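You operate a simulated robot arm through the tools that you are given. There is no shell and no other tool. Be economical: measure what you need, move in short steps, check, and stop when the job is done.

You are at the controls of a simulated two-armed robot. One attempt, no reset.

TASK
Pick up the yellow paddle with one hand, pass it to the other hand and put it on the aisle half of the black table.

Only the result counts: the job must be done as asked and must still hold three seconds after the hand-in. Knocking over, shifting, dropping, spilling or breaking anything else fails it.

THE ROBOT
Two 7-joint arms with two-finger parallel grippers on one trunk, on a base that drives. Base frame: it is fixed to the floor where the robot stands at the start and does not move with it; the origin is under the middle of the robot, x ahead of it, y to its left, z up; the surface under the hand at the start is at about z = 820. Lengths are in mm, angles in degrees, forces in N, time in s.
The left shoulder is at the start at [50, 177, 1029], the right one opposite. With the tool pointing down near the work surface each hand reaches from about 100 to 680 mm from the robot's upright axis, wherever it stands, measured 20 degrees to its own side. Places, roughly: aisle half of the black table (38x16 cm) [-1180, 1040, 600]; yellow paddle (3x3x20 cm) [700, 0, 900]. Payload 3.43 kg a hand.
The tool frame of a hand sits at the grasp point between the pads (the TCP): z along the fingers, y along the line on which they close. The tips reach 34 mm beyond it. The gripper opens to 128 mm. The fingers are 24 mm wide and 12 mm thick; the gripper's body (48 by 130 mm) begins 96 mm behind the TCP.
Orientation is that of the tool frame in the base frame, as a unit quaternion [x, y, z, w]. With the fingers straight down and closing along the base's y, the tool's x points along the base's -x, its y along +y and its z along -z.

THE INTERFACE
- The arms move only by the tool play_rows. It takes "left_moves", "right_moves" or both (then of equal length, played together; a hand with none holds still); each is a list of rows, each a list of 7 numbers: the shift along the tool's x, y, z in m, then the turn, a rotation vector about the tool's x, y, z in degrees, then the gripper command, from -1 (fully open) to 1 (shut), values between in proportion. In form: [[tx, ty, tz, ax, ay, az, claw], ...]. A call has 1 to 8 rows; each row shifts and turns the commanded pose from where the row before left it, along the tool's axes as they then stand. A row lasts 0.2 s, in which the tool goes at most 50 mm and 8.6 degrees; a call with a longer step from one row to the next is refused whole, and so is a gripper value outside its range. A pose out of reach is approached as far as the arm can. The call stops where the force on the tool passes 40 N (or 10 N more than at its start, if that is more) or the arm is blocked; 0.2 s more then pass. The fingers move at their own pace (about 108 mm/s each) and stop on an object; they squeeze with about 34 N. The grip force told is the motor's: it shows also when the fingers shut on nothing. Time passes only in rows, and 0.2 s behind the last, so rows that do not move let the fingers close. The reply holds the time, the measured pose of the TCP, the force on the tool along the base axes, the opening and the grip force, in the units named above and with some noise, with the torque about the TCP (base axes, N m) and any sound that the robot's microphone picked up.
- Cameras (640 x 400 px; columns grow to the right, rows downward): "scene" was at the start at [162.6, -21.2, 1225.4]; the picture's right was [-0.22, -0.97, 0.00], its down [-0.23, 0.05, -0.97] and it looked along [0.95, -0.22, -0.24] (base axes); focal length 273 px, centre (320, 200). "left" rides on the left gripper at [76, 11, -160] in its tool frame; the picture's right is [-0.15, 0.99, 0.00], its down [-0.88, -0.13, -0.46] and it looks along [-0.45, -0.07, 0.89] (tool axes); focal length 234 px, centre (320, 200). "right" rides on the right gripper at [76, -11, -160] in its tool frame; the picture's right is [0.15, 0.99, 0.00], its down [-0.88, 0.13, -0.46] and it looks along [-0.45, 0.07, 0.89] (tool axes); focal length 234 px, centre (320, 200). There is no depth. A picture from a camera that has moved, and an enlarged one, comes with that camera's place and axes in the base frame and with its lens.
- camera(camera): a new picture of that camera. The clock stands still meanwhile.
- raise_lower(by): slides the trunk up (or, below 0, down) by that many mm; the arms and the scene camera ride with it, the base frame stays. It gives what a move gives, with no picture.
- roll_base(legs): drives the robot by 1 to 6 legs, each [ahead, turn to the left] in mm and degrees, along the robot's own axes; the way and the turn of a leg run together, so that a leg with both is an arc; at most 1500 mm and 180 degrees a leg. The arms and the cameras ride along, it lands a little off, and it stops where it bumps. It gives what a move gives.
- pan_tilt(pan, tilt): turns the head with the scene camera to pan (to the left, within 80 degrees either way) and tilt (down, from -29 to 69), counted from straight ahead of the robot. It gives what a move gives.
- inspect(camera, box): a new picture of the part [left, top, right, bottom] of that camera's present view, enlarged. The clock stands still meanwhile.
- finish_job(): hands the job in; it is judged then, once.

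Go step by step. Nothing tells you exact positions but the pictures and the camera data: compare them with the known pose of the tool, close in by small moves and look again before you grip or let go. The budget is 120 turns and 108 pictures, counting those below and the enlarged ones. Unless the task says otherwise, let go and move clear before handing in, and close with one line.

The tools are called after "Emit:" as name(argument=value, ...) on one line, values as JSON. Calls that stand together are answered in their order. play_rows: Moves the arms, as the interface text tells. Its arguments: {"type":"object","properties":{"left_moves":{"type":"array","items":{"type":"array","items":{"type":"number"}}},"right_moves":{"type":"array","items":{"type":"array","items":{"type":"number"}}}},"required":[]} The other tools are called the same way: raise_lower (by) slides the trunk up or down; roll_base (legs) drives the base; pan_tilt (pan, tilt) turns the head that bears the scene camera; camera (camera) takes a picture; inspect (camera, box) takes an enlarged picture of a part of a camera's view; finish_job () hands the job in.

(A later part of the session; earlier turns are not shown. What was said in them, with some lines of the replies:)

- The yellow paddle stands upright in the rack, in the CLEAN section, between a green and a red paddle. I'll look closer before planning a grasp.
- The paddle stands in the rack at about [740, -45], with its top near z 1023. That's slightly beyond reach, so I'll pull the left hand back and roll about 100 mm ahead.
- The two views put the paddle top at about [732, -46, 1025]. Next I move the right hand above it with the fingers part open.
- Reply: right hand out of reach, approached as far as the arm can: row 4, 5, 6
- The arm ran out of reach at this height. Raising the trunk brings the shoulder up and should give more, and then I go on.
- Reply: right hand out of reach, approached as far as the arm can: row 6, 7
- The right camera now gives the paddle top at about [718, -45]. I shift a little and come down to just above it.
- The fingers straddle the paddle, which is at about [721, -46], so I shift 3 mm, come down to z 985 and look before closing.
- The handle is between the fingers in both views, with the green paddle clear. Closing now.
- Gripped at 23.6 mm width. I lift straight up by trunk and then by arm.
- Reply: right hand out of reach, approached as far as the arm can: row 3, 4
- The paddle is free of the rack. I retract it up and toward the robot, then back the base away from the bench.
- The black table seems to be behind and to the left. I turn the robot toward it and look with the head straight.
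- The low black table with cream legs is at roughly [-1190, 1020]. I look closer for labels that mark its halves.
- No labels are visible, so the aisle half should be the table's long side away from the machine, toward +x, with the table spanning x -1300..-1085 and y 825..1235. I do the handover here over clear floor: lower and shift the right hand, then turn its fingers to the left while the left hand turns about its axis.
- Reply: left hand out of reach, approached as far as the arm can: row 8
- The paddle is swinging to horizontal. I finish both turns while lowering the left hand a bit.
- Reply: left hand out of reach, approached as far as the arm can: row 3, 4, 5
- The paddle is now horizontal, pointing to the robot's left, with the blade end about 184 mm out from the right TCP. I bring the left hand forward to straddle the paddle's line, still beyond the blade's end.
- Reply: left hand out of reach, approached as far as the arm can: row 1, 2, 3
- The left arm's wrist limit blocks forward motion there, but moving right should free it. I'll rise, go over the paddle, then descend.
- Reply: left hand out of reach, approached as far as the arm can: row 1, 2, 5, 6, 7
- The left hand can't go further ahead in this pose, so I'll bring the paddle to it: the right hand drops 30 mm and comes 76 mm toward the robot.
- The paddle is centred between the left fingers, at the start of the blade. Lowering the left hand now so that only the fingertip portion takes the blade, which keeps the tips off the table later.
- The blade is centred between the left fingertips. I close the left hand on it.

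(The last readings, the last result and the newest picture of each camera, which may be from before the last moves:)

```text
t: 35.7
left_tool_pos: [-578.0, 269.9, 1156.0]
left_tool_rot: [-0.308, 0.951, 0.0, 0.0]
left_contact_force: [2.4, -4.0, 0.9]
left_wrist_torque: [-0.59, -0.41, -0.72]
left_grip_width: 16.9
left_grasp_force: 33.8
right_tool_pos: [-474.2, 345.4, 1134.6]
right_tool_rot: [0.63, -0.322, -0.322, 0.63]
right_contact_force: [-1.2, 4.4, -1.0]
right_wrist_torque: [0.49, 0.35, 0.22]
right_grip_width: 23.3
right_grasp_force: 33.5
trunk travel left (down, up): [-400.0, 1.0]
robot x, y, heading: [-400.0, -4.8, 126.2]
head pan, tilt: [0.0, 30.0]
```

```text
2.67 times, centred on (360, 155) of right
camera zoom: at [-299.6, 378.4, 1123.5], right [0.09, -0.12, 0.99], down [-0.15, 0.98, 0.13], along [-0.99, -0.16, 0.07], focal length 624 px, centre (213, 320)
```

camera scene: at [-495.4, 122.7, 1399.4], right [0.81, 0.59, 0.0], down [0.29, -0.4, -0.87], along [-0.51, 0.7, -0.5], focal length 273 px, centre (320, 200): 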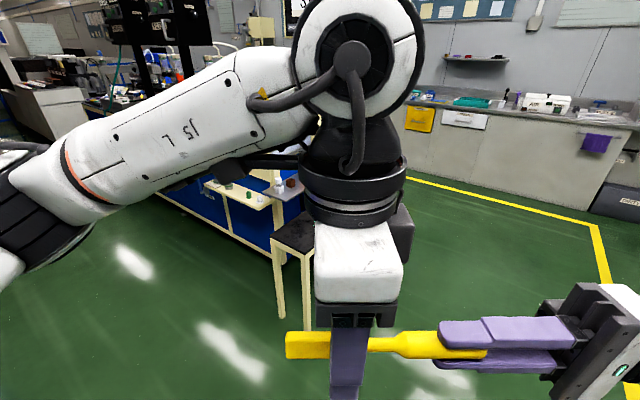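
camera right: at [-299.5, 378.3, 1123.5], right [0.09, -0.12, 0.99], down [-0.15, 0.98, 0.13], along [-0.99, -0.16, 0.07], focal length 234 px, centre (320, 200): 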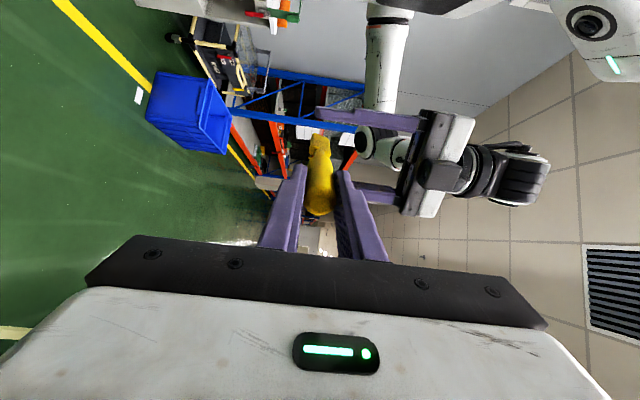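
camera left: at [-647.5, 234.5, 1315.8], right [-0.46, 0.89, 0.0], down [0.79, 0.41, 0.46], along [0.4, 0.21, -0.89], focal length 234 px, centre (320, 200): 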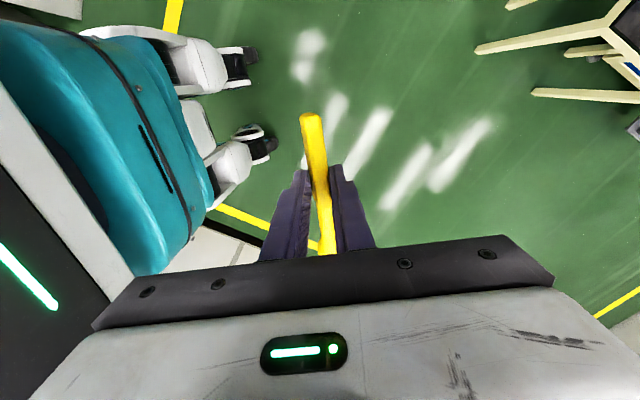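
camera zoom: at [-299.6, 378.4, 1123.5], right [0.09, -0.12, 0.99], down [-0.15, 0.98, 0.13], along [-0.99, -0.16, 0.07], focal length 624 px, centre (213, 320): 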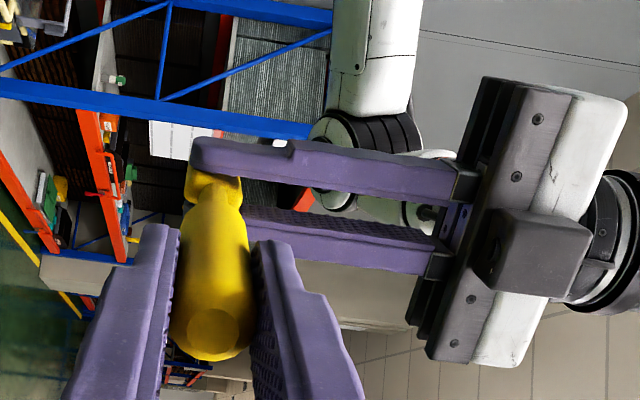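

The left hand holds the blade at 16.9 mm. I open the right hand and draw it back along its fingers.

Emit:
play_rows(right_moves=[[0, 0, 0, 0, 0, 0, 0.2], [0, 0, 0, 0, 0, 0, 0.2], [0, 0, -0.02, 0, 0, 0, 0.2], [0, 0, -0.03, 0, 0, 0, 0.2], [0, 0, -0.03, 0, 0, 0, 0.2], [0, 0, -0.03, 0, 0, 0, 0.2], [0, 0, 0, 0, 0, 0, 0.2]])

Emit:
camera(camera="scene")

Emit:
camera(camera="right")

```text
t: 37.3
left_tool_pos: [-577.9, 270.4, 1155.6]
left_tool_rot: [-0.31, 0.951, 0.001, 0.0]
left_contact_force: [0.7, -0.7, -0.3]
left_wrist_torque: [-0.04, 0.05, 0.01]
left_grip_width: 12.0
left_grasp_force: 33.8
right_tool_pos: [-384.7, 410.8, 1137.5]
right_tool_rot: [0.63, -0.32, -0.321, 0.63]
right_contact_force: [0.3, -0.2, -0.6]
right_wrist_torque: [0.02, 0.01, 0.01]
right_grip_width: 51.1
right_grasp_force: 0.1
trunk travel left (down, up): [-400.0, 1.0]
robot x, y, heading: [-403.8, -7.3, 126.1]
head pan, tilt: [0.0, 30.0]
```

```text
71 pictures are left
camera scene: at [-495.6, 122.5, 1399.4], right [0.81, 0.59, 0.0], down [0.29, -0.4, -0.87], along [-0.51, 0.7, -0.5], focal length 273 px, centre (320, 200)
```

scene: 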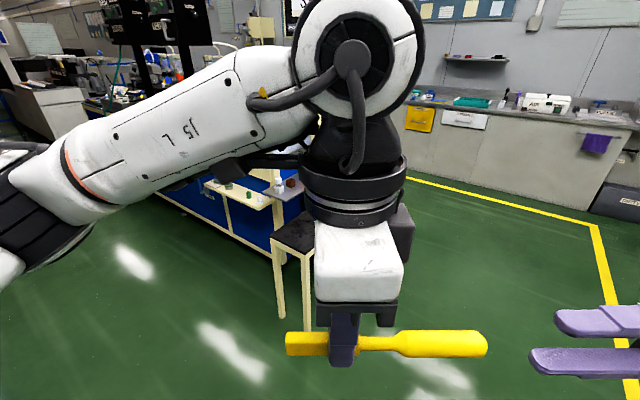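

```text
70 pictures are left
camera right: at [-211.0, 443.5, 1125.7], right [0.09, -0.12, 0.99], down [-0.15, 0.98, 0.13], along [-0.98, -0.16, 0.07], focal length 234 px, centre (320, 200)
```

right: 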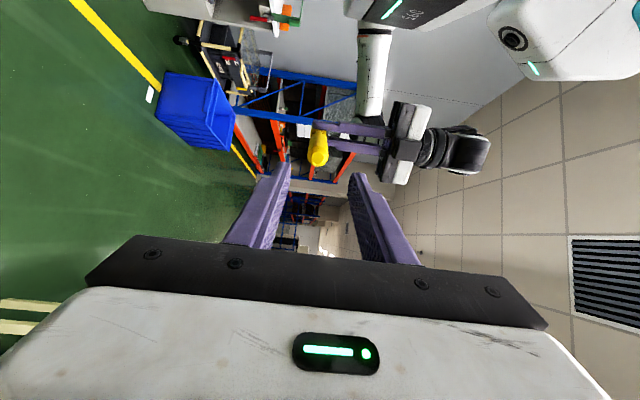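

The handover is done: the paddle hangs level from the left hand alone. I fold the right hand back to pointing down, clear of everything.

Emit:
play_rows(right_moves=[[0, 0, -0.02, 8.5, 0, 0, 0.2], [0, 0, 0, 8.5, 0, 0, 0.2], [0, 0, 0, 8.5, 0, 0, 0.2], [0, 0, 0, 8.5, 0, 0, 0.2], [0, 0, 0, 8.5, 0, 0, 0.2], [0, 0, 0, 8.5, 0, 0, 0.2], [0, 0, 0, 8.5, 0, 0, 0.2], [0, 0, 0, 8.5, 0, 0, 0.2]])

Emit:
play_rows(right_moves=[[0, 0, 0, 8.5, 0, 0, 0.2], [0, 0, 0, 8.5, 0, 0, 0.2], [0, 0, 0, 5, 0, 0, 0.2], [0.02, 0, -0.04, 0, 0, 0, 0.2], [0.02, 0, -0.04, 0, 0, 0, 0.2], [0, 0, -0.04, 0, 0, 0, 0.2], [0, 0, 0, 0, 0, 0, 0.2]])

Emit:
roll_base(legs=[[0, -36]])

Emit:
camera(camera="scene")

```text
t: 39.1
left_tool_pos: [-578.8, 269.5, 1155.9]
left_tool_rot: [-0.31, 0.951, 0.001, -0.001]
left_contact_force: [-0.5, -0.7, -0.4]
left_wrist_torque: [-0.01, 0.02, 0.01]
left_grip_width: 11.8
left_grasp_force: 34.1
right_tool_pos: [-369.6, 420.5, 1134.8]
right_tool_rot: [0.875, -0.446, -0.085, 0.169]
right_contact_force: [-0.3, 0.0, 0.4]
right_wrist_torque: [-0.01, -0.04, 0.0]
right_grip_width: 51.1
right_grasp_force: 0.1
trunk travel left (down, up): [-400.0, 1.0]
robot x, y, heading: [-400.8, -2.3, 126.2]
head pan, tilt: [0.0, 30.0]
```

```text
t: 40.7
left_tool_pos: [-579.3, 270.0, 1156.9]
left_tool_rot: [-0.31, 0.951, 0.001, 0.0]
left_contact_force: [0.1, 0.1, 0.3]
left_wrist_torque: [-0.02, 0.05, 0.0]
left_grip_width: 11.8
left_grasp_force: 34.3
right_tool_pos: [-345.4, 390.3, 1255.7]
right_tool_rot: [0.891, -0.454, 0.0, 0.002]
right_contact_force: [0.6, -0.2, -0.8]
right_wrist_torque: [-0.02, -0.06, -0.02]
right_grip_width: 51.1
right_grasp_force: 0.0
trunk travel left (down, up): [-400.0, 1.0]
robot x, y, heading: [-401.9, -4.9, 126.1]
head pan, tilt: [0.0, 30.0]
```

```text
t: 42.8
left_tool_pos: [-381.7, 320.8, 1156.5]
left_tool_rot: [0.0, 1.0, 0.002, 0.0]
left_contact_force: [0.1, 0.0, -0.5]
left_wrist_torque: [0.0, 0.05, 0.01]
left_grip_width: 11.7
left_grasp_force: 33.4
right_tool_pos: [-123.5, 280.2, 1255.7]
right_tool_rot: [0.707, -0.707, 0.001, 0.0]
right_contact_force: [0.3, -0.4, 0.1]
right_wrist_torque: [0.04, 0.0, -0.03]
right_grip_width: 51.1
right_grasp_force: 0.1
trunk travel left (down, up): [-400.0, 1.0]
robot x, y, heading: [-403.4, -8.2, 89.8]
head pan, tilt: [0.0, 30.0]
```

```text
69 pictures are left
camera scene: at [-400.8, 153.3, 1399.4], right [1.0, 0.0, 0.0], down [0.0, -0.5, -0.87], along [0.0, 0.87, -0.5], focal length 273 px, centre (320, 200)
```

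scene: 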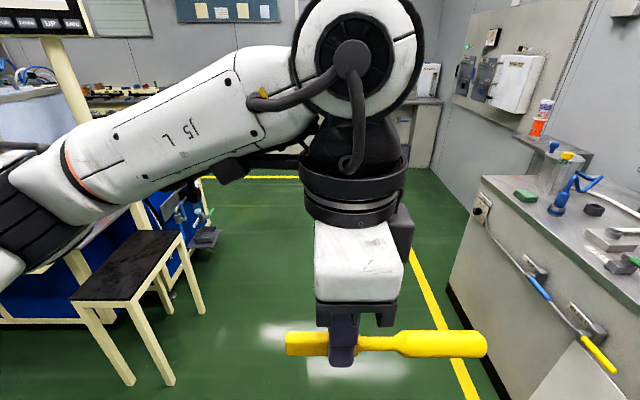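

The robot faces +y, and the black table stands against the machine's side at the left, with its +x long side on the aisle. I'll untwist the left hand so the paddle points ahead, then drive to about [-895, 480] facing +y.

Emit:
play_rows(left_moves=[[0, 0, 0, 0, 0, -8.5, 1], [0, 0, 0, 0, 0, -8.5, 1], [0, 0, 0, 0, 0, -8.5, 1], [0, 0, 0, 0, 0, -8.5, 1], [0, 0, 0, 0, 0, -8.5, 1], [0, 0, 0, 0, 0, -8.5, 1], [0, 0, 0, 0, 0, -8.5, 1], [0, 0, 0, 0, 0, -8.5, 1]])

Emit:
play_rows(left_moves=[[0, 0, 0, 0, 0, -8.5, 1], [0, 0, 0, 0, 0, -8.5, 1], [0, 0, 0, 0, 0, -5, 1], [-0.01, 0.04, 0, 0, 0, 0, 1], [-0.01, 0.04, 0, 0, 0, 0, 1], [-0.01, 0.04, 0, 0, 0, 0, 1], [-0.01, 0.04, 0, 0, 0, 0, 1], [0, 0, 0, 0, 0, 0, 1]])

Emit:
camera(camera="scene")

Emit:
camera(camera="left")

```text
t: 44.6
left_tool_pos: [-382.0, 320.7, 1156.5]
left_tool_rot: [-0.561, 0.828, 0.0, 0.0]
left_contact_force: [0.0, -0.1, -1.5]
left_wrist_torque: [-0.01, 0.04, -0.04]
left_grip_width: 12.0
left_grasp_force: 33.9
right_tool_pos: [-123.6, 280.9, 1255.0]
right_tool_rot: [0.708, -0.706, 0.0, 0.0]
right_contact_force: [0.6, -0.2, 0.1]
right_wrist_torque: [-0.01, -0.05, -0.02]
right_grip_width: 51.5
right_grasp_force: 0.0
trunk travel left (down, up): [-400.0, 1.0]
robot x, y, heading: [-400.8, -4.9, 89.9]
head pan, tilt: [0.0, 30.0]
```

```text
t: 46.4
left_tool_pos: [-540.6, 363.0, 1158.9]
left_tool_rot: [-0.707, 0.707, -0.001, 0.0]
left_contact_force: [0.0, 0.1, -0.4]
left_wrist_torque: [-0.07, 0.03, -0.01]
left_grip_width: 12.0
left_grasp_force: 34.0
right_tool_pos: [-122.6, 281.5, 1256.0]
right_tool_rot: [0.707, -0.707, 0.001, 0.0]
right_contact_force: [0.0, -0.5, -0.1]
right_wrist_torque: [0.0, -0.02, -0.02]
right_grip_width: 51.0
right_grasp_force: 0.1
trunk travel left (down, up): [-400.0, 1.0]
robot x, y, heading: [-402.7, -5.5, 90.1]
head pan, tilt: [0.0, 30.0]
```

```text
68 pictures are left
camera scene: at [-400.6, 153.5, 1399.4], right [1.0, 0.0, 0.0], down [0.0, -0.5, -0.87], along [0.0, 0.87, -0.5], focal length 273 px, centre (320, 200)
```

scene: 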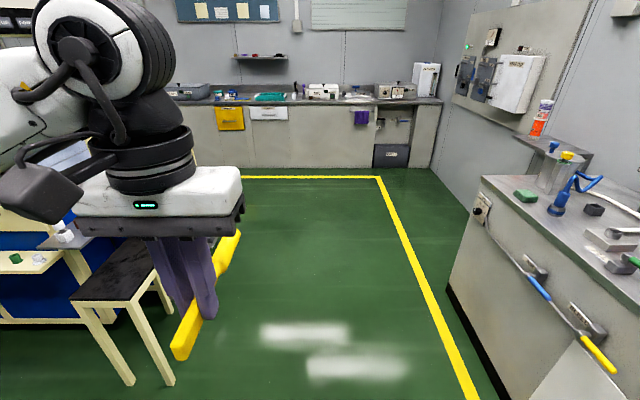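

```text
67 pictures are left
camera left: at [-552.5, 287.6, 1317.5], right [-0.99, 0.15, 0.0], down [0.13, 0.88, 0.46], along [0.07, 0.45, -0.89], focal length 234 px, centre (320, 200)
```

left: 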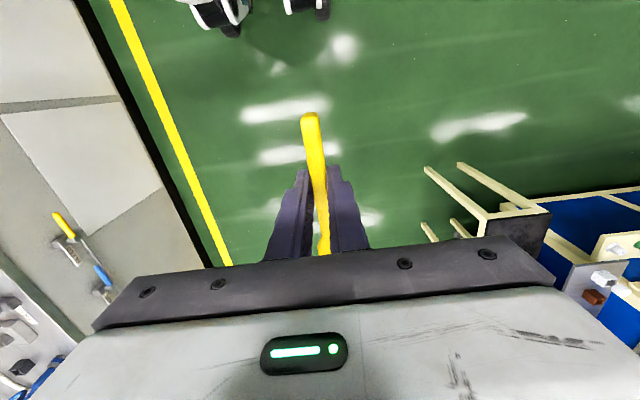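

The grip is solid and the paddle points ahead. I drive around via open floor: turn left, ahead 490, turn back, then look.

Emit:
roll_base(legs=[[0, 90], [490, 0], [0, -90]])

Emit:
camera(camera="scene")

```text
t: 56.9
left_tool_pos: [-997.4, 405.6, 1158.2]
left_tool_rot: [-0.673, 0.74, 0.0, 0.001]
left_contact_force: [0.2, -0.5, -0.2]
left_wrist_torque: [-0.03, 0.01, -0.03]
left_grip_width: 11.8
left_grasp_force: 34.6
right_tool_pos: [-588.7, 284.1, 1254.4]
right_tool_rot: [-0.673, 0.74, 0.0, -0.001]
right_contact_force: [0.5, 0.4, -0.7]
right_wrist_torque: [0.02, -0.01, -0.02]
right_grip_width: 51.4
right_grasp_force: 0.0
trunk travel left (down, up): [-400.0, 1.0]
robot x, y, heading: [-897.2, 22.1, 84.9]
head pan, tilt: [0.0, 30.0]
```

```text
66 pictures are left
camera scene: at [-878.6, 183.6, 1399.4], right [1.0, -0.09, 0.0], down [-0.05, -0.5, -0.87], along [0.08, 0.86, -0.5], focal length 273 px, centre (320, 200)
```

scene: 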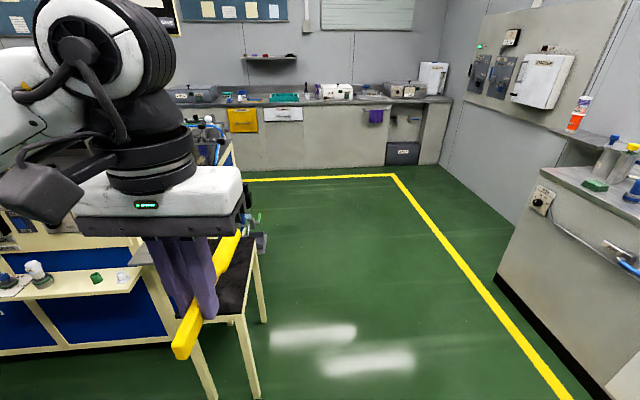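

I straighten the heading by 5 degrees and roll ahead 300 mm, then recheck the table.

Emit:
roll_base(legs=[[0, 5.1], [300, 0]])

Emit:
camera(camera="scene")

Emit:
camera(camera="left")

```text
t: 59.4
left_tool_pos: [-1034.6, 687.5, 1158.0]
left_tool_rot: [0.709, -0.705, 0.0, 0.0]
left_contact_force: [0.3, 0.4, -1.1]
left_wrist_torque: [-0.11, 0.0, 0.0]
left_grip_width: 12.0
left_grasp_force: 34.4
right_tool_pos: [-618.9, 606.9, 1254.7]
right_tool_rot: [0.71, -0.705, 0.001, 0.0]
right_contact_force: [0.0, -0.5, -0.2]
right_wrist_torque: [-0.03, -0.02, -0.01]
right_grip_width: 51.1
right_grasp_force: 0.1
trunk travel left (down, up): [-400.0, 1.0]
robot x, y, heading: [-894.8, 315.6, 90.5]
head pan, tilt: [0.0, 30.0]
```

```text
65 pictures are left
camera scene: at [-895.2, 478.6, 1399.3], right [1.0, 0.01, 0.0], down [0.0, -0.5, -0.87], along [0.0, 0.87, -0.5], focal length 273 px, centre (320, 200)
```

scene: 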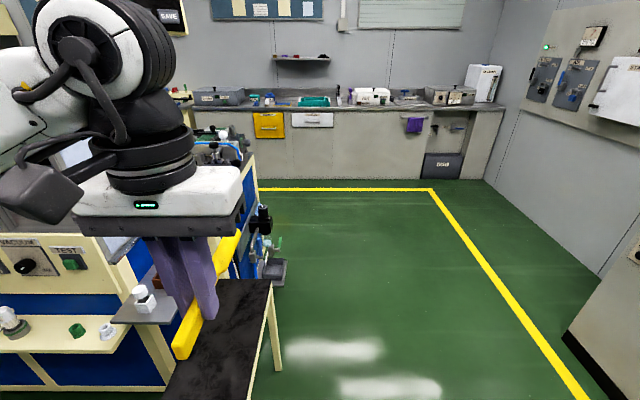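

```text
64 pictures are left
camera left: at [-1047.4, 611.9, 1317.4], right [-0.99, 0.14, 0.0], down [0.12, 0.88, 0.46], along [0.06, 0.45, -0.89], focal length 234 px, centre (320, 200)
```

left: 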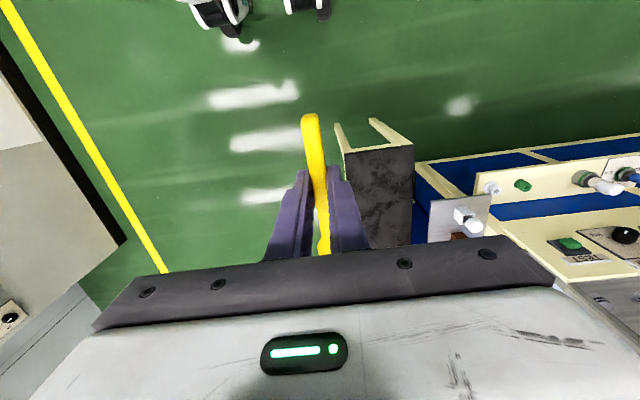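

The table spans x about -1300..-1088 and y 825..1240, with a shelf and ledge beside it on the machine side. To keep my elbow away from them I'll work obliquely from the aisle, from about [-726, 593] at heading 125.

Emit:
roll_base(legs=[[0, -31.5], [325, 0], [0, 66]])

Emit:
pan_tilt(pan=10, tilt=45)

Emit:
camera(camera="scene")

Emit:
camera(camera="left")

```text
t: 66.0
left_tool_pos: [-1036.2, 833.5, 1158.5]
left_tool_rot: [0.877, -0.48, 0.0, 0.0]
left_contact_force: [0.1, -0.1, -0.6]
left_wrist_torque: [-0.01, -0.05, 0.03]
left_grip_width: 11.9
left_grasp_force: 33.7
right_tool_pos: [-640.8, 991.0, 1256.6]
right_tool_rot: [0.878, -0.479, 0.0, 0.0]
right_contact_force: [-0.2, 0.1, -0.1]
right_wrist_torque: [0.01, 0.0, 0.04]
right_grip_width: 51.2
right_grasp_force: 0.1
trunk travel left (down, up): [-400.0, 1.0]
robot x, y, heading: [-721.3, 594.7, 122.8]
head pan, tilt: [0.0, 30.0]
```

```text
t: 66.8
left_tool_pos: [-1036.4, 834.3, 1157.7]
left_tool_rot: [0.878, -0.479, 0.0, 0.0]
left_contact_force: [0.3, 0.9, -0.4]
left_wrist_torque: [-0.03, 0.0, 0.02]
left_grip_width: 11.9
left_grasp_force: 34.4
right_tool_pos: [-641.0, 989.4, 1255.3]
right_tool_rot: [0.878, -0.479, 0.0, 0.001]
right_contact_force: [0.2, 0.2, -1.2]
right_wrist_torque: [-0.02, -0.01, -0.01]
right_grip_width: 51.1
right_grasp_force: 0.0
trunk travel left (down, up): [-400.0, 1.0]
robot x, y, heading: [-719.8, 597.9, 122.9]
head pan, tilt: [10.0, 45.0]
```

```text
63 pictures are left
camera scene: at [-811.4, 716.2, 1376.8], right [0.73, 0.68, 0.0], down [0.48, -0.52, -0.71], along [-0.48, 0.52, -0.71], focal length 273 px, centre (320, 200)
```

scene: 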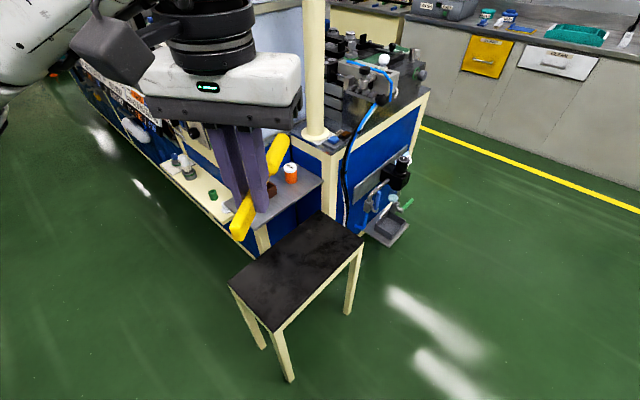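

```text
62 pictures are left
camera left: at [-1005.4, 764.7, 1317.5], right [-0.91, -0.41, 0.0], down [-0.37, 0.81, 0.46], along [-0.19, 0.42, -0.89], focal length 234 px, centre (320, 200)
```

left: 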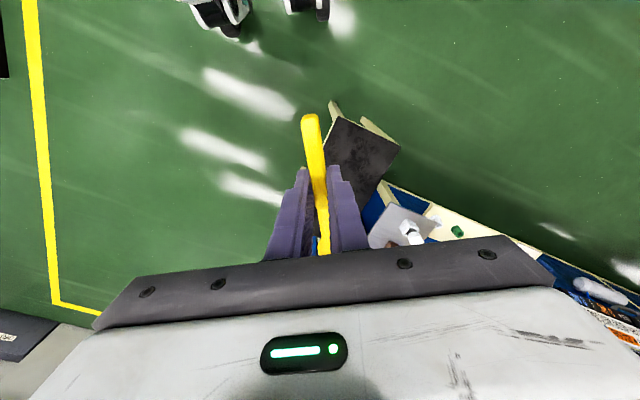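

The table is confirmed at x -1300..-1086, y 830..1240. I turn the paddle parallel to its long side and lower the trunk, still outside the table edge.

Emit:
play_rows(left_moves=[[0, 0, 0, 0, 0, 8.2, 1], [0, 0, 0, 0, 0, 8.2, 1], [0, 0, 0, 0, 0, 8.2, 1], [0, 0, 0, 0, 0, 8.2, 1], [0, 0, 0, 0, 0, 0, 1]])

Emit:
raise_lower(by=-370)

Emit:
camera(camera="scene")

Emit:
camera(camera="left")

```text
t: 68.0
left_tool_pos: [-1036.3, 835.3, 1158.7]
left_tool_rot: [-0.706, 0.708, 0.001, 0.001]
left_contact_force: [-0.1, -0.2, -0.4]
left_wrist_torque: [-0.01, -0.02, -0.01]
left_grip_width: 12.0
left_grasp_force: 34.1
right_tool_pos: [-640.1, 990.6, 1256.6]
right_tool_rot: [0.878, -0.479, 0.0, -0.001]
right_contact_force: [-0.5, -0.1, 0.2]
right_wrist_torque: [0.03, 0.0, -0.02]
right_grip_width: 51.2
right_grasp_force: 0.0
trunk travel left (down, up): [-400.0, 1.0]
robot x, y, heading: [-723.5, 602.6, 122.8]
head pan, tilt: [10.0, 45.0]
```

```text
t: 71.5
left_tool_pos: [-1035.4, 835.5, 788.6]
left_tool_rot: [-0.707, 0.707, 0.001, -0.001]
left_contact_force: [-0.6, 0.6, -0.9]
left_wrist_torque: [-0.03, -0.01, 0.0]
left_grip_width: 11.8
left_grasp_force: 34.0
right_tool_pos: [-639.6, 989.4, 887.0]
right_tool_rot: [0.878, -0.479, 0.0, 0.0]
right_contact_force: [0.2, 1.0, -0.2]
right_wrist_torque: [0.01, -0.02, 0.01]
right_grip_width: 51.2
right_grasp_force: 0.1
trunk travel left (down, up): [-30.0, 371.0]
robot x, y, heading: [-718.0, 598.1, 123.1]
head pan, tilt: [10.0, 45.0]
```

```text
61 pictures are left
camera scene: at [-811.5, 716.1, 1006.8], right [0.73, 0.68, 0.0], down [0.48, -0.52, -0.71], along [-0.48, 0.52, -0.71], focal length 273 px, centre (320, 200)
```

scene: 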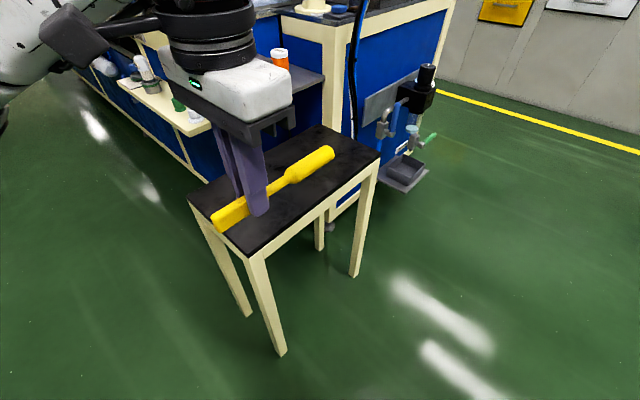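

```text
60 pictures are left
camera left: at [-1048.2, 758.9, 947.5], right [-0.99, 0.15, 0.0], down [0.13, 0.88, 0.46], along [0.07, 0.45, -0.89], focal length 234 px, centre (320, 200)
```

left: 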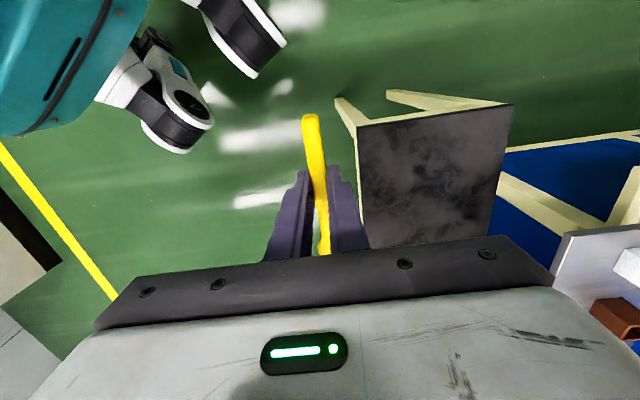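

The readings agree. I move over the aisle half at [-1145, 985] and start lowering.

Emit:
play_rows(left_moves=[[-0.0375, 0.0275, 0, 0, 0, 0, 1], [-0.0375, 0.0275, 0, 0, 0, 0, 1], [-0.0375, 0.0275, 0, 0, 0, 0, 1], [-0.0375, 0.0275, 0, 0, 0, 0, 1], [0, 0, 0.04, 0, 0, 0, 1], [0, 0, 0.04, 0, 0, 0, 1], [0, 0, 0.03, 0, 0, 0, 1], [0, 0, 0, 0, 0, 0, 1]])

Emit:
camera(camera="scene")

Emit:
camera(camera="left")

```text
t: 73.3
left_tool_pos: [-1147.0, 987.0, 677.1]
left_tool_rot: [0.707, -0.707, -0.001, -0.001]
left_contact_force: [0.4, -0.6, -0.9]
left_wrist_torque: [-0.05, -0.01, 0.01]
left_grip_width: 12.0
left_grasp_force: 34.0
right_tool_pos: [-639.9, 991.5, 886.0]
right_tool_rot: [0.878, -0.479, 0.0, 0.001]
right_contact_force: [-0.3, 0.3, -0.8]
right_wrist_torque: [0.02, 0.03, 0.01]
right_grip_width: 51.2
right_grasp_force: 0.0
trunk travel left (down, up): [-30.0, 371.0]
robot x, y, heading: [-723.1, 602.7, 122.8]
head pan, tilt: [10.0, 45.0]
```

```text
59 pictures are left
camera scene: at [-811.5, 716.2, 1006.8], right [0.73, 0.68, 0.0], down [0.48, -0.52, -0.71], along [-0.48, 0.52, -0.71], focal length 273 px, centre (320, 200)
```

scene: 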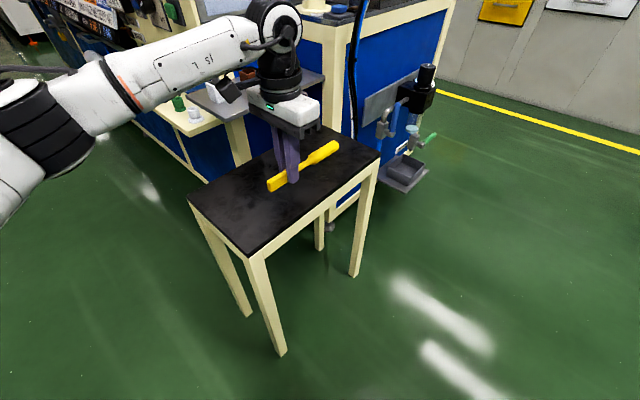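

```text
58 pictures are left
camera left: at [-1159.8, 910.7, 835.4], right [-0.99, 0.15, 0.0], down [0.13, 0.88, 0.46], along [0.07, 0.45, -0.89], focal length 234 px, centre (320, 200)
```

left: 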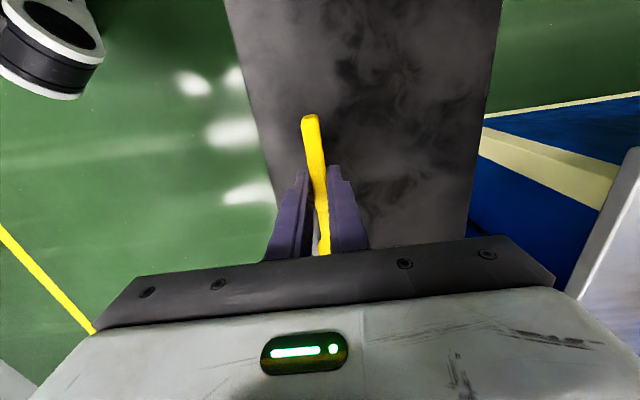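

Position is right: over the aisle half and parallel to the table. I go down to about 7 mm above contact and check.

Emit:
play_rows(left_moves=[[0, 0, 0.02, 0, 0, 0, 1], [0, 0, 0.014, 0, 0, 0, 1], [0, 0, 0, 0, 0, 0, 1]])

Emit:
inspect(camera="scene", box=[180, 90, 400, 270])

```text
t: 74.1
left_tool_pos: [-1144.5, 986.4, 644.5]
left_tool_rot: [0.707, -0.707, 0.0, -0.001]
left_contact_force: [0.1, 0.1, -1.1]
left_wrist_torque: [-0.01, 0.01, -0.02]
left_grip_width: 11.8
left_grasp_force: 33.7
right_tool_pos: [-640.2, 991.2, 886.8]
right_tool_rot: [0.878, -0.479, 0.0, 0.0]
right_contact_force: [-0.1, 0.3, 0.5]
right_wrist_torque: [0.01, -0.01, -0.01]
right_grip_width: 51.5
right_grasp_force: 0.0
trunk travel left (down, up): [-30.0, 371.0]
robot x, y, heading: [-719.8, 596.5, 122.7]
head pan, tilt: [10.0, 45.0]
```

```text
2.22 times, centred on (290, 180) of scene
camera zoom: at [-811.5, 716.2, 1006.8], right [0.73, 0.68, 0.0], down [0.48, -0.52, -0.71], along [-0.48, 0.52, -0.71], focal length 608 px, centre (387, 244)
```

zoom: 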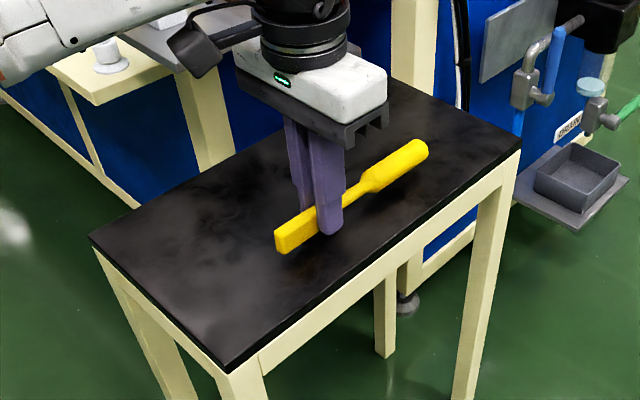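

A few millimetres remain. I creep down in 3 mm steps and watch the force.

Emit:
play_rows(left_moves=[[0, 0, 0.003, 0, 0, 0, 1], [0, 0, 0.003, 0, 0, 0, 1], [0, 0, 0, 0, 0, 0, 1]])

```text
t: 74.9
left_tool_pos: [-1146.2, 984.4, 638.3]
left_tool_rot: [0.707, -0.707, 0.0, 0.0]
left_contact_force: [0.0, -0.5, -1.3]
left_wrist_torque: [-0.04, 0.02, -0.01]
left_grip_width: 12.0
left_grasp_force: 34.0
right_tool_pos: [-641.4, 990.0, 885.2]
right_tool_rot: [0.878, -0.479, 0.0, 0.001]
right_contact_force: [0.5, 0.9, 0.5]
right_wrist_torque: [0.01, -0.03, 0.02]
right_grip_width: 51.3
right_grasp_force: 0.1
trunk travel left (down, up): [-30.0, 371.0]
robot x, y, heading: [-717.9, 595.3, 122.7]
head pan, tilt: [10.0, 45.0]
```

Emit:
play_rows(left_moves=[[0, 0, 0.002, 0, 0, 0, 1], [0, 0, 0.001, 0, 0, 0, 1], [0, 0, 0, 0, 0, 0, 1]])

Emit:
inspect(camera="scene", box=[250, 120, 360, 220])

```text
t: 75.7
left_tool_pos: [-1146.8, 985.4, 635.0]
left_tool_rot: [-0.707, 0.707, 0.001, 0.001]
left_contact_force: [0.0, -0.5, 0.1]
left_wrist_torque: [-0.01, 0.02, -0.02]
left_grip_width: 12.0
left_grasp_force: 34.0
right_tool_pos: [-640.5, 989.8, 886.3]
right_tool_rot: [0.878, -0.478, 0.0, 0.0]
right_contact_force: [-0.1, 0.2, -1.0]
right_wrist_torque: [-0.02, 0.03, 0.01]
right_grip_width: 51.2
right_grasp_force: 0.1
trunk travel left (down, up): [-30.0, 371.0]
robot x, y, heading: [-719.3, 595.8, 122.7]
head pan, tilt: [10.0, 45.0]
```

```text
4.00 times, centred on (305, 170) of scene
camera zoom: at [-811.5, 716.2, 1006.8], right [0.73, 0.68, 0.0], down [0.48, -0.52, -0.71], along [-0.48, 0.52, -0.71], focal length 1094 px, centre (380, 320)
```

zoom: 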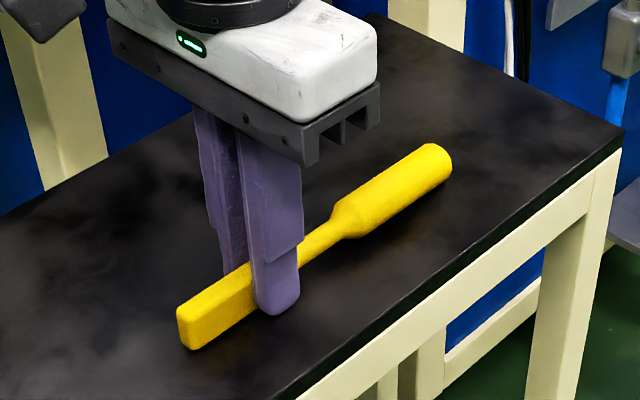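

Still no contact; I continue by single millimetres.

Emit:
play_rows(left_moves=[[0, 0, 0.0015, 0, 0, 0, 1], [0, 0, 0.0015, 0, 0, 0, 1], [0, 0, 0, 0, 0, 0, 1]])

```text
t: 76.5
left_tool_pos: [-1147.0, 985.3, 634.3]
left_tool_rot: [0.708, -0.707, -0.002, -0.001]
left_contact_force: [-1.9, -3.7, 12.1]
left_wrist_torque: [0.1, 0.05, 0.06]
left_grip_width: 12.0
left_grasp_force: 34.1
right_tool_pos: [-640.3, 990.3, 886.8]
right_tool_rot: [0.878, -0.479, 0.001, 0.0]
right_contact_force: [0.1, 0.2, -0.3]
right_wrist_torque: [-0.04, -0.04, 0.0]
right_grip_width: 51.0
right_grasp_force: 0.1
trunk travel left (down, up): [-30.0, 371.0]
robot x, y, heading: [-721.7, 596.7, 122.8]
head pan, tilt: [10.0, 45.0]
```

Contact at 12 N. I ease up 1 mm, open, and rise.

Emit:
play_rows(left_moves=[[0, 0, -0.0015, 0, 0, 0, 1], [0, 0, 0, 0, 0, 0, 0.5], [0, 0, 0, 0, 0, 0, 0.2], [0, 0, 0, 0, 0, 0, 0.2], [0, 0, -0.02, 0, 0, 0, 0.2], [0, 0, -0.04, 0, 0, 0, 0.2], [0, 0, -0.04, 0, 0, 0, 0.2], [0, 0, 0, 0, 0, 0, 0.2]])

Emit:
inspect(camera="scene", box=[180, 90, 400, 270])

Emit:
camera(camera="left")

```text
t: 78.3
left_tool_pos: [-1150.1, 984.2, 736.2]
left_tool_rot: [-0.707, 0.708, 0.0, 0.0]
left_contact_force: [0.4, 0.5, -0.2]
left_wrist_torque: [0.02, 0.01, 0.02]
left_grip_width: 51.1
left_grasp_force: 0.0
right_tool_pos: [-640.4, 989.3, 885.4]
right_tool_rot: [0.878, -0.478, 0.0, 0.0]
right_contact_force: [0.7, -0.3, 0.1]
right_wrist_torque: [0.03, -0.01, 0.02]
right_grip_width: 51.5
right_grasp_force: 0.1
trunk travel left (down, up): [-30.0, 371.0]
robot x, y, heading: [-717.3, 595.3, 122.8]
head pan, tilt: [10.0, 45.0]
```

```text
2.22 times, centred on (290, 180) of scene
camera zoom: at [-811.4, 716.1, 1006.8], right [0.73, 0.68, 0.0], down [0.48, -0.52, -0.71], along [-0.48, 0.52, -0.71], focal length 608 px, centre (387, 244)
```

zoom: 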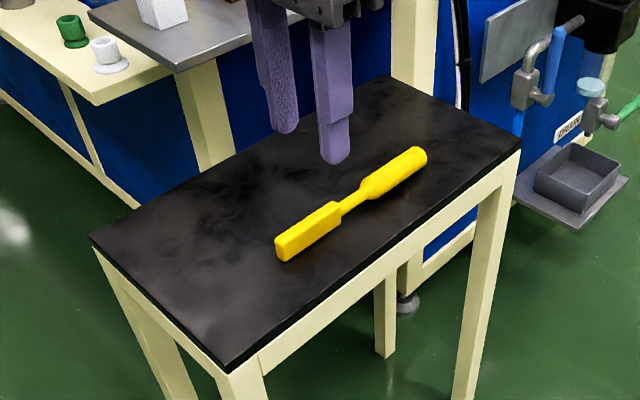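

```text
54 pictures are left
camera left: at [-1160.9, 907.7, 895.5], right [-0.99, 0.15, 0.0], down [0.13, 0.88, 0.46], along [0.07, 0.45, -0.89], focal length 234 px, centre (320, 200)
```

left: 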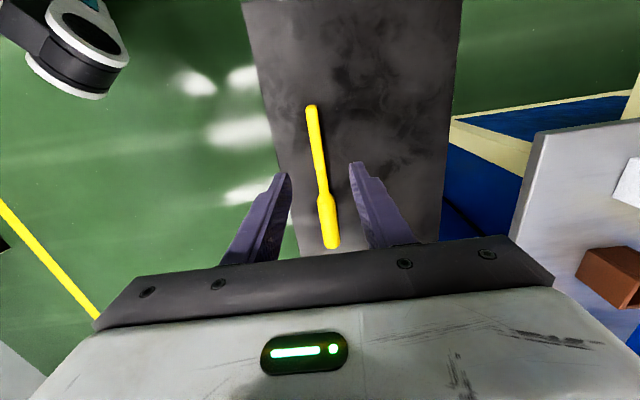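

The paddle lies flat and still in the aisle half. I draw the left hand clear and hand in.

Emit:
play_rows(left_moves=[[0, 0, -0.04, 0, 0, 0, 0.2], [0.03, -0.03, -0.02, 0, 0, 0, 0.2], [0.03, -0.03, 0, 0, 0, 0, 0.2], [0.03, -0.03, 0, 0, 0, 0, 0.2], [0, 0, 0, 0, 0, 0, 0.2]])

Emit:
camera(camera="scene")

```text
t: 79.5
left_tool_pos: [-1053.5, 891.0, 794.8]
left_tool_rot: [0.708, -0.707, -0.001, 0.0]
left_contact_force: [0.0, -1.0, 0.0]
left_wrist_torque: [0.0, 0.02, -0.01]
left_grip_width: 51.1
left_grasp_force: 0.0
right_tool_pos: [-641.0, 991.0, 885.7]
right_tool_rot: [0.878, -0.479, -0.001, 0.0]
right_contact_force: [0.6, 0.0, 0.7]
right_wrist_torque: [-0.02, 0.0, -0.02]
right_grip_width: 51.0
right_grasp_force: 0.1
trunk travel left (down, up): [-30.0, 371.0]
robot x, y, heading: [-721.9, 596.9, 122.6]
head pan, tilt: [10.0, 45.0]
```

```text
53 pictures are left
camera scene: at [-811.4, 716.1, 1006.8], right [0.73, 0.68, 0.0], down [0.48, -0.52, -0.71], along [-0.48, 0.52, -0.71], focal length 273 px, centre (320, 200)
```

scene: 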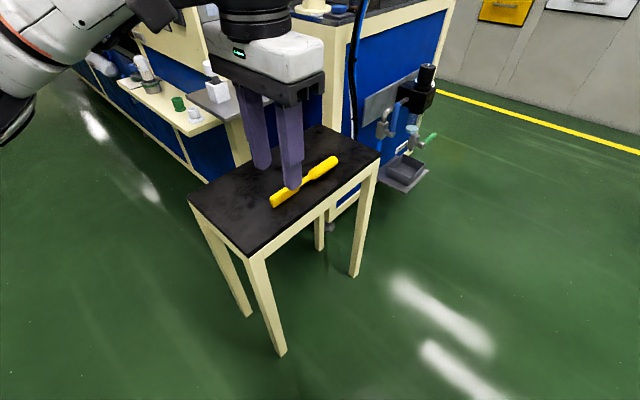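

The hand is well above and away from the paddle, which rests in place. Handing in.

Emit:
finish_job()

```text
The job is handed in.
```

The yellow paddle was picked up with the right hand, passed to the left, and laid flat on the aisle half of the black table. I saw no labels on the table, so I took the long side facing the open floor as the aisle half.
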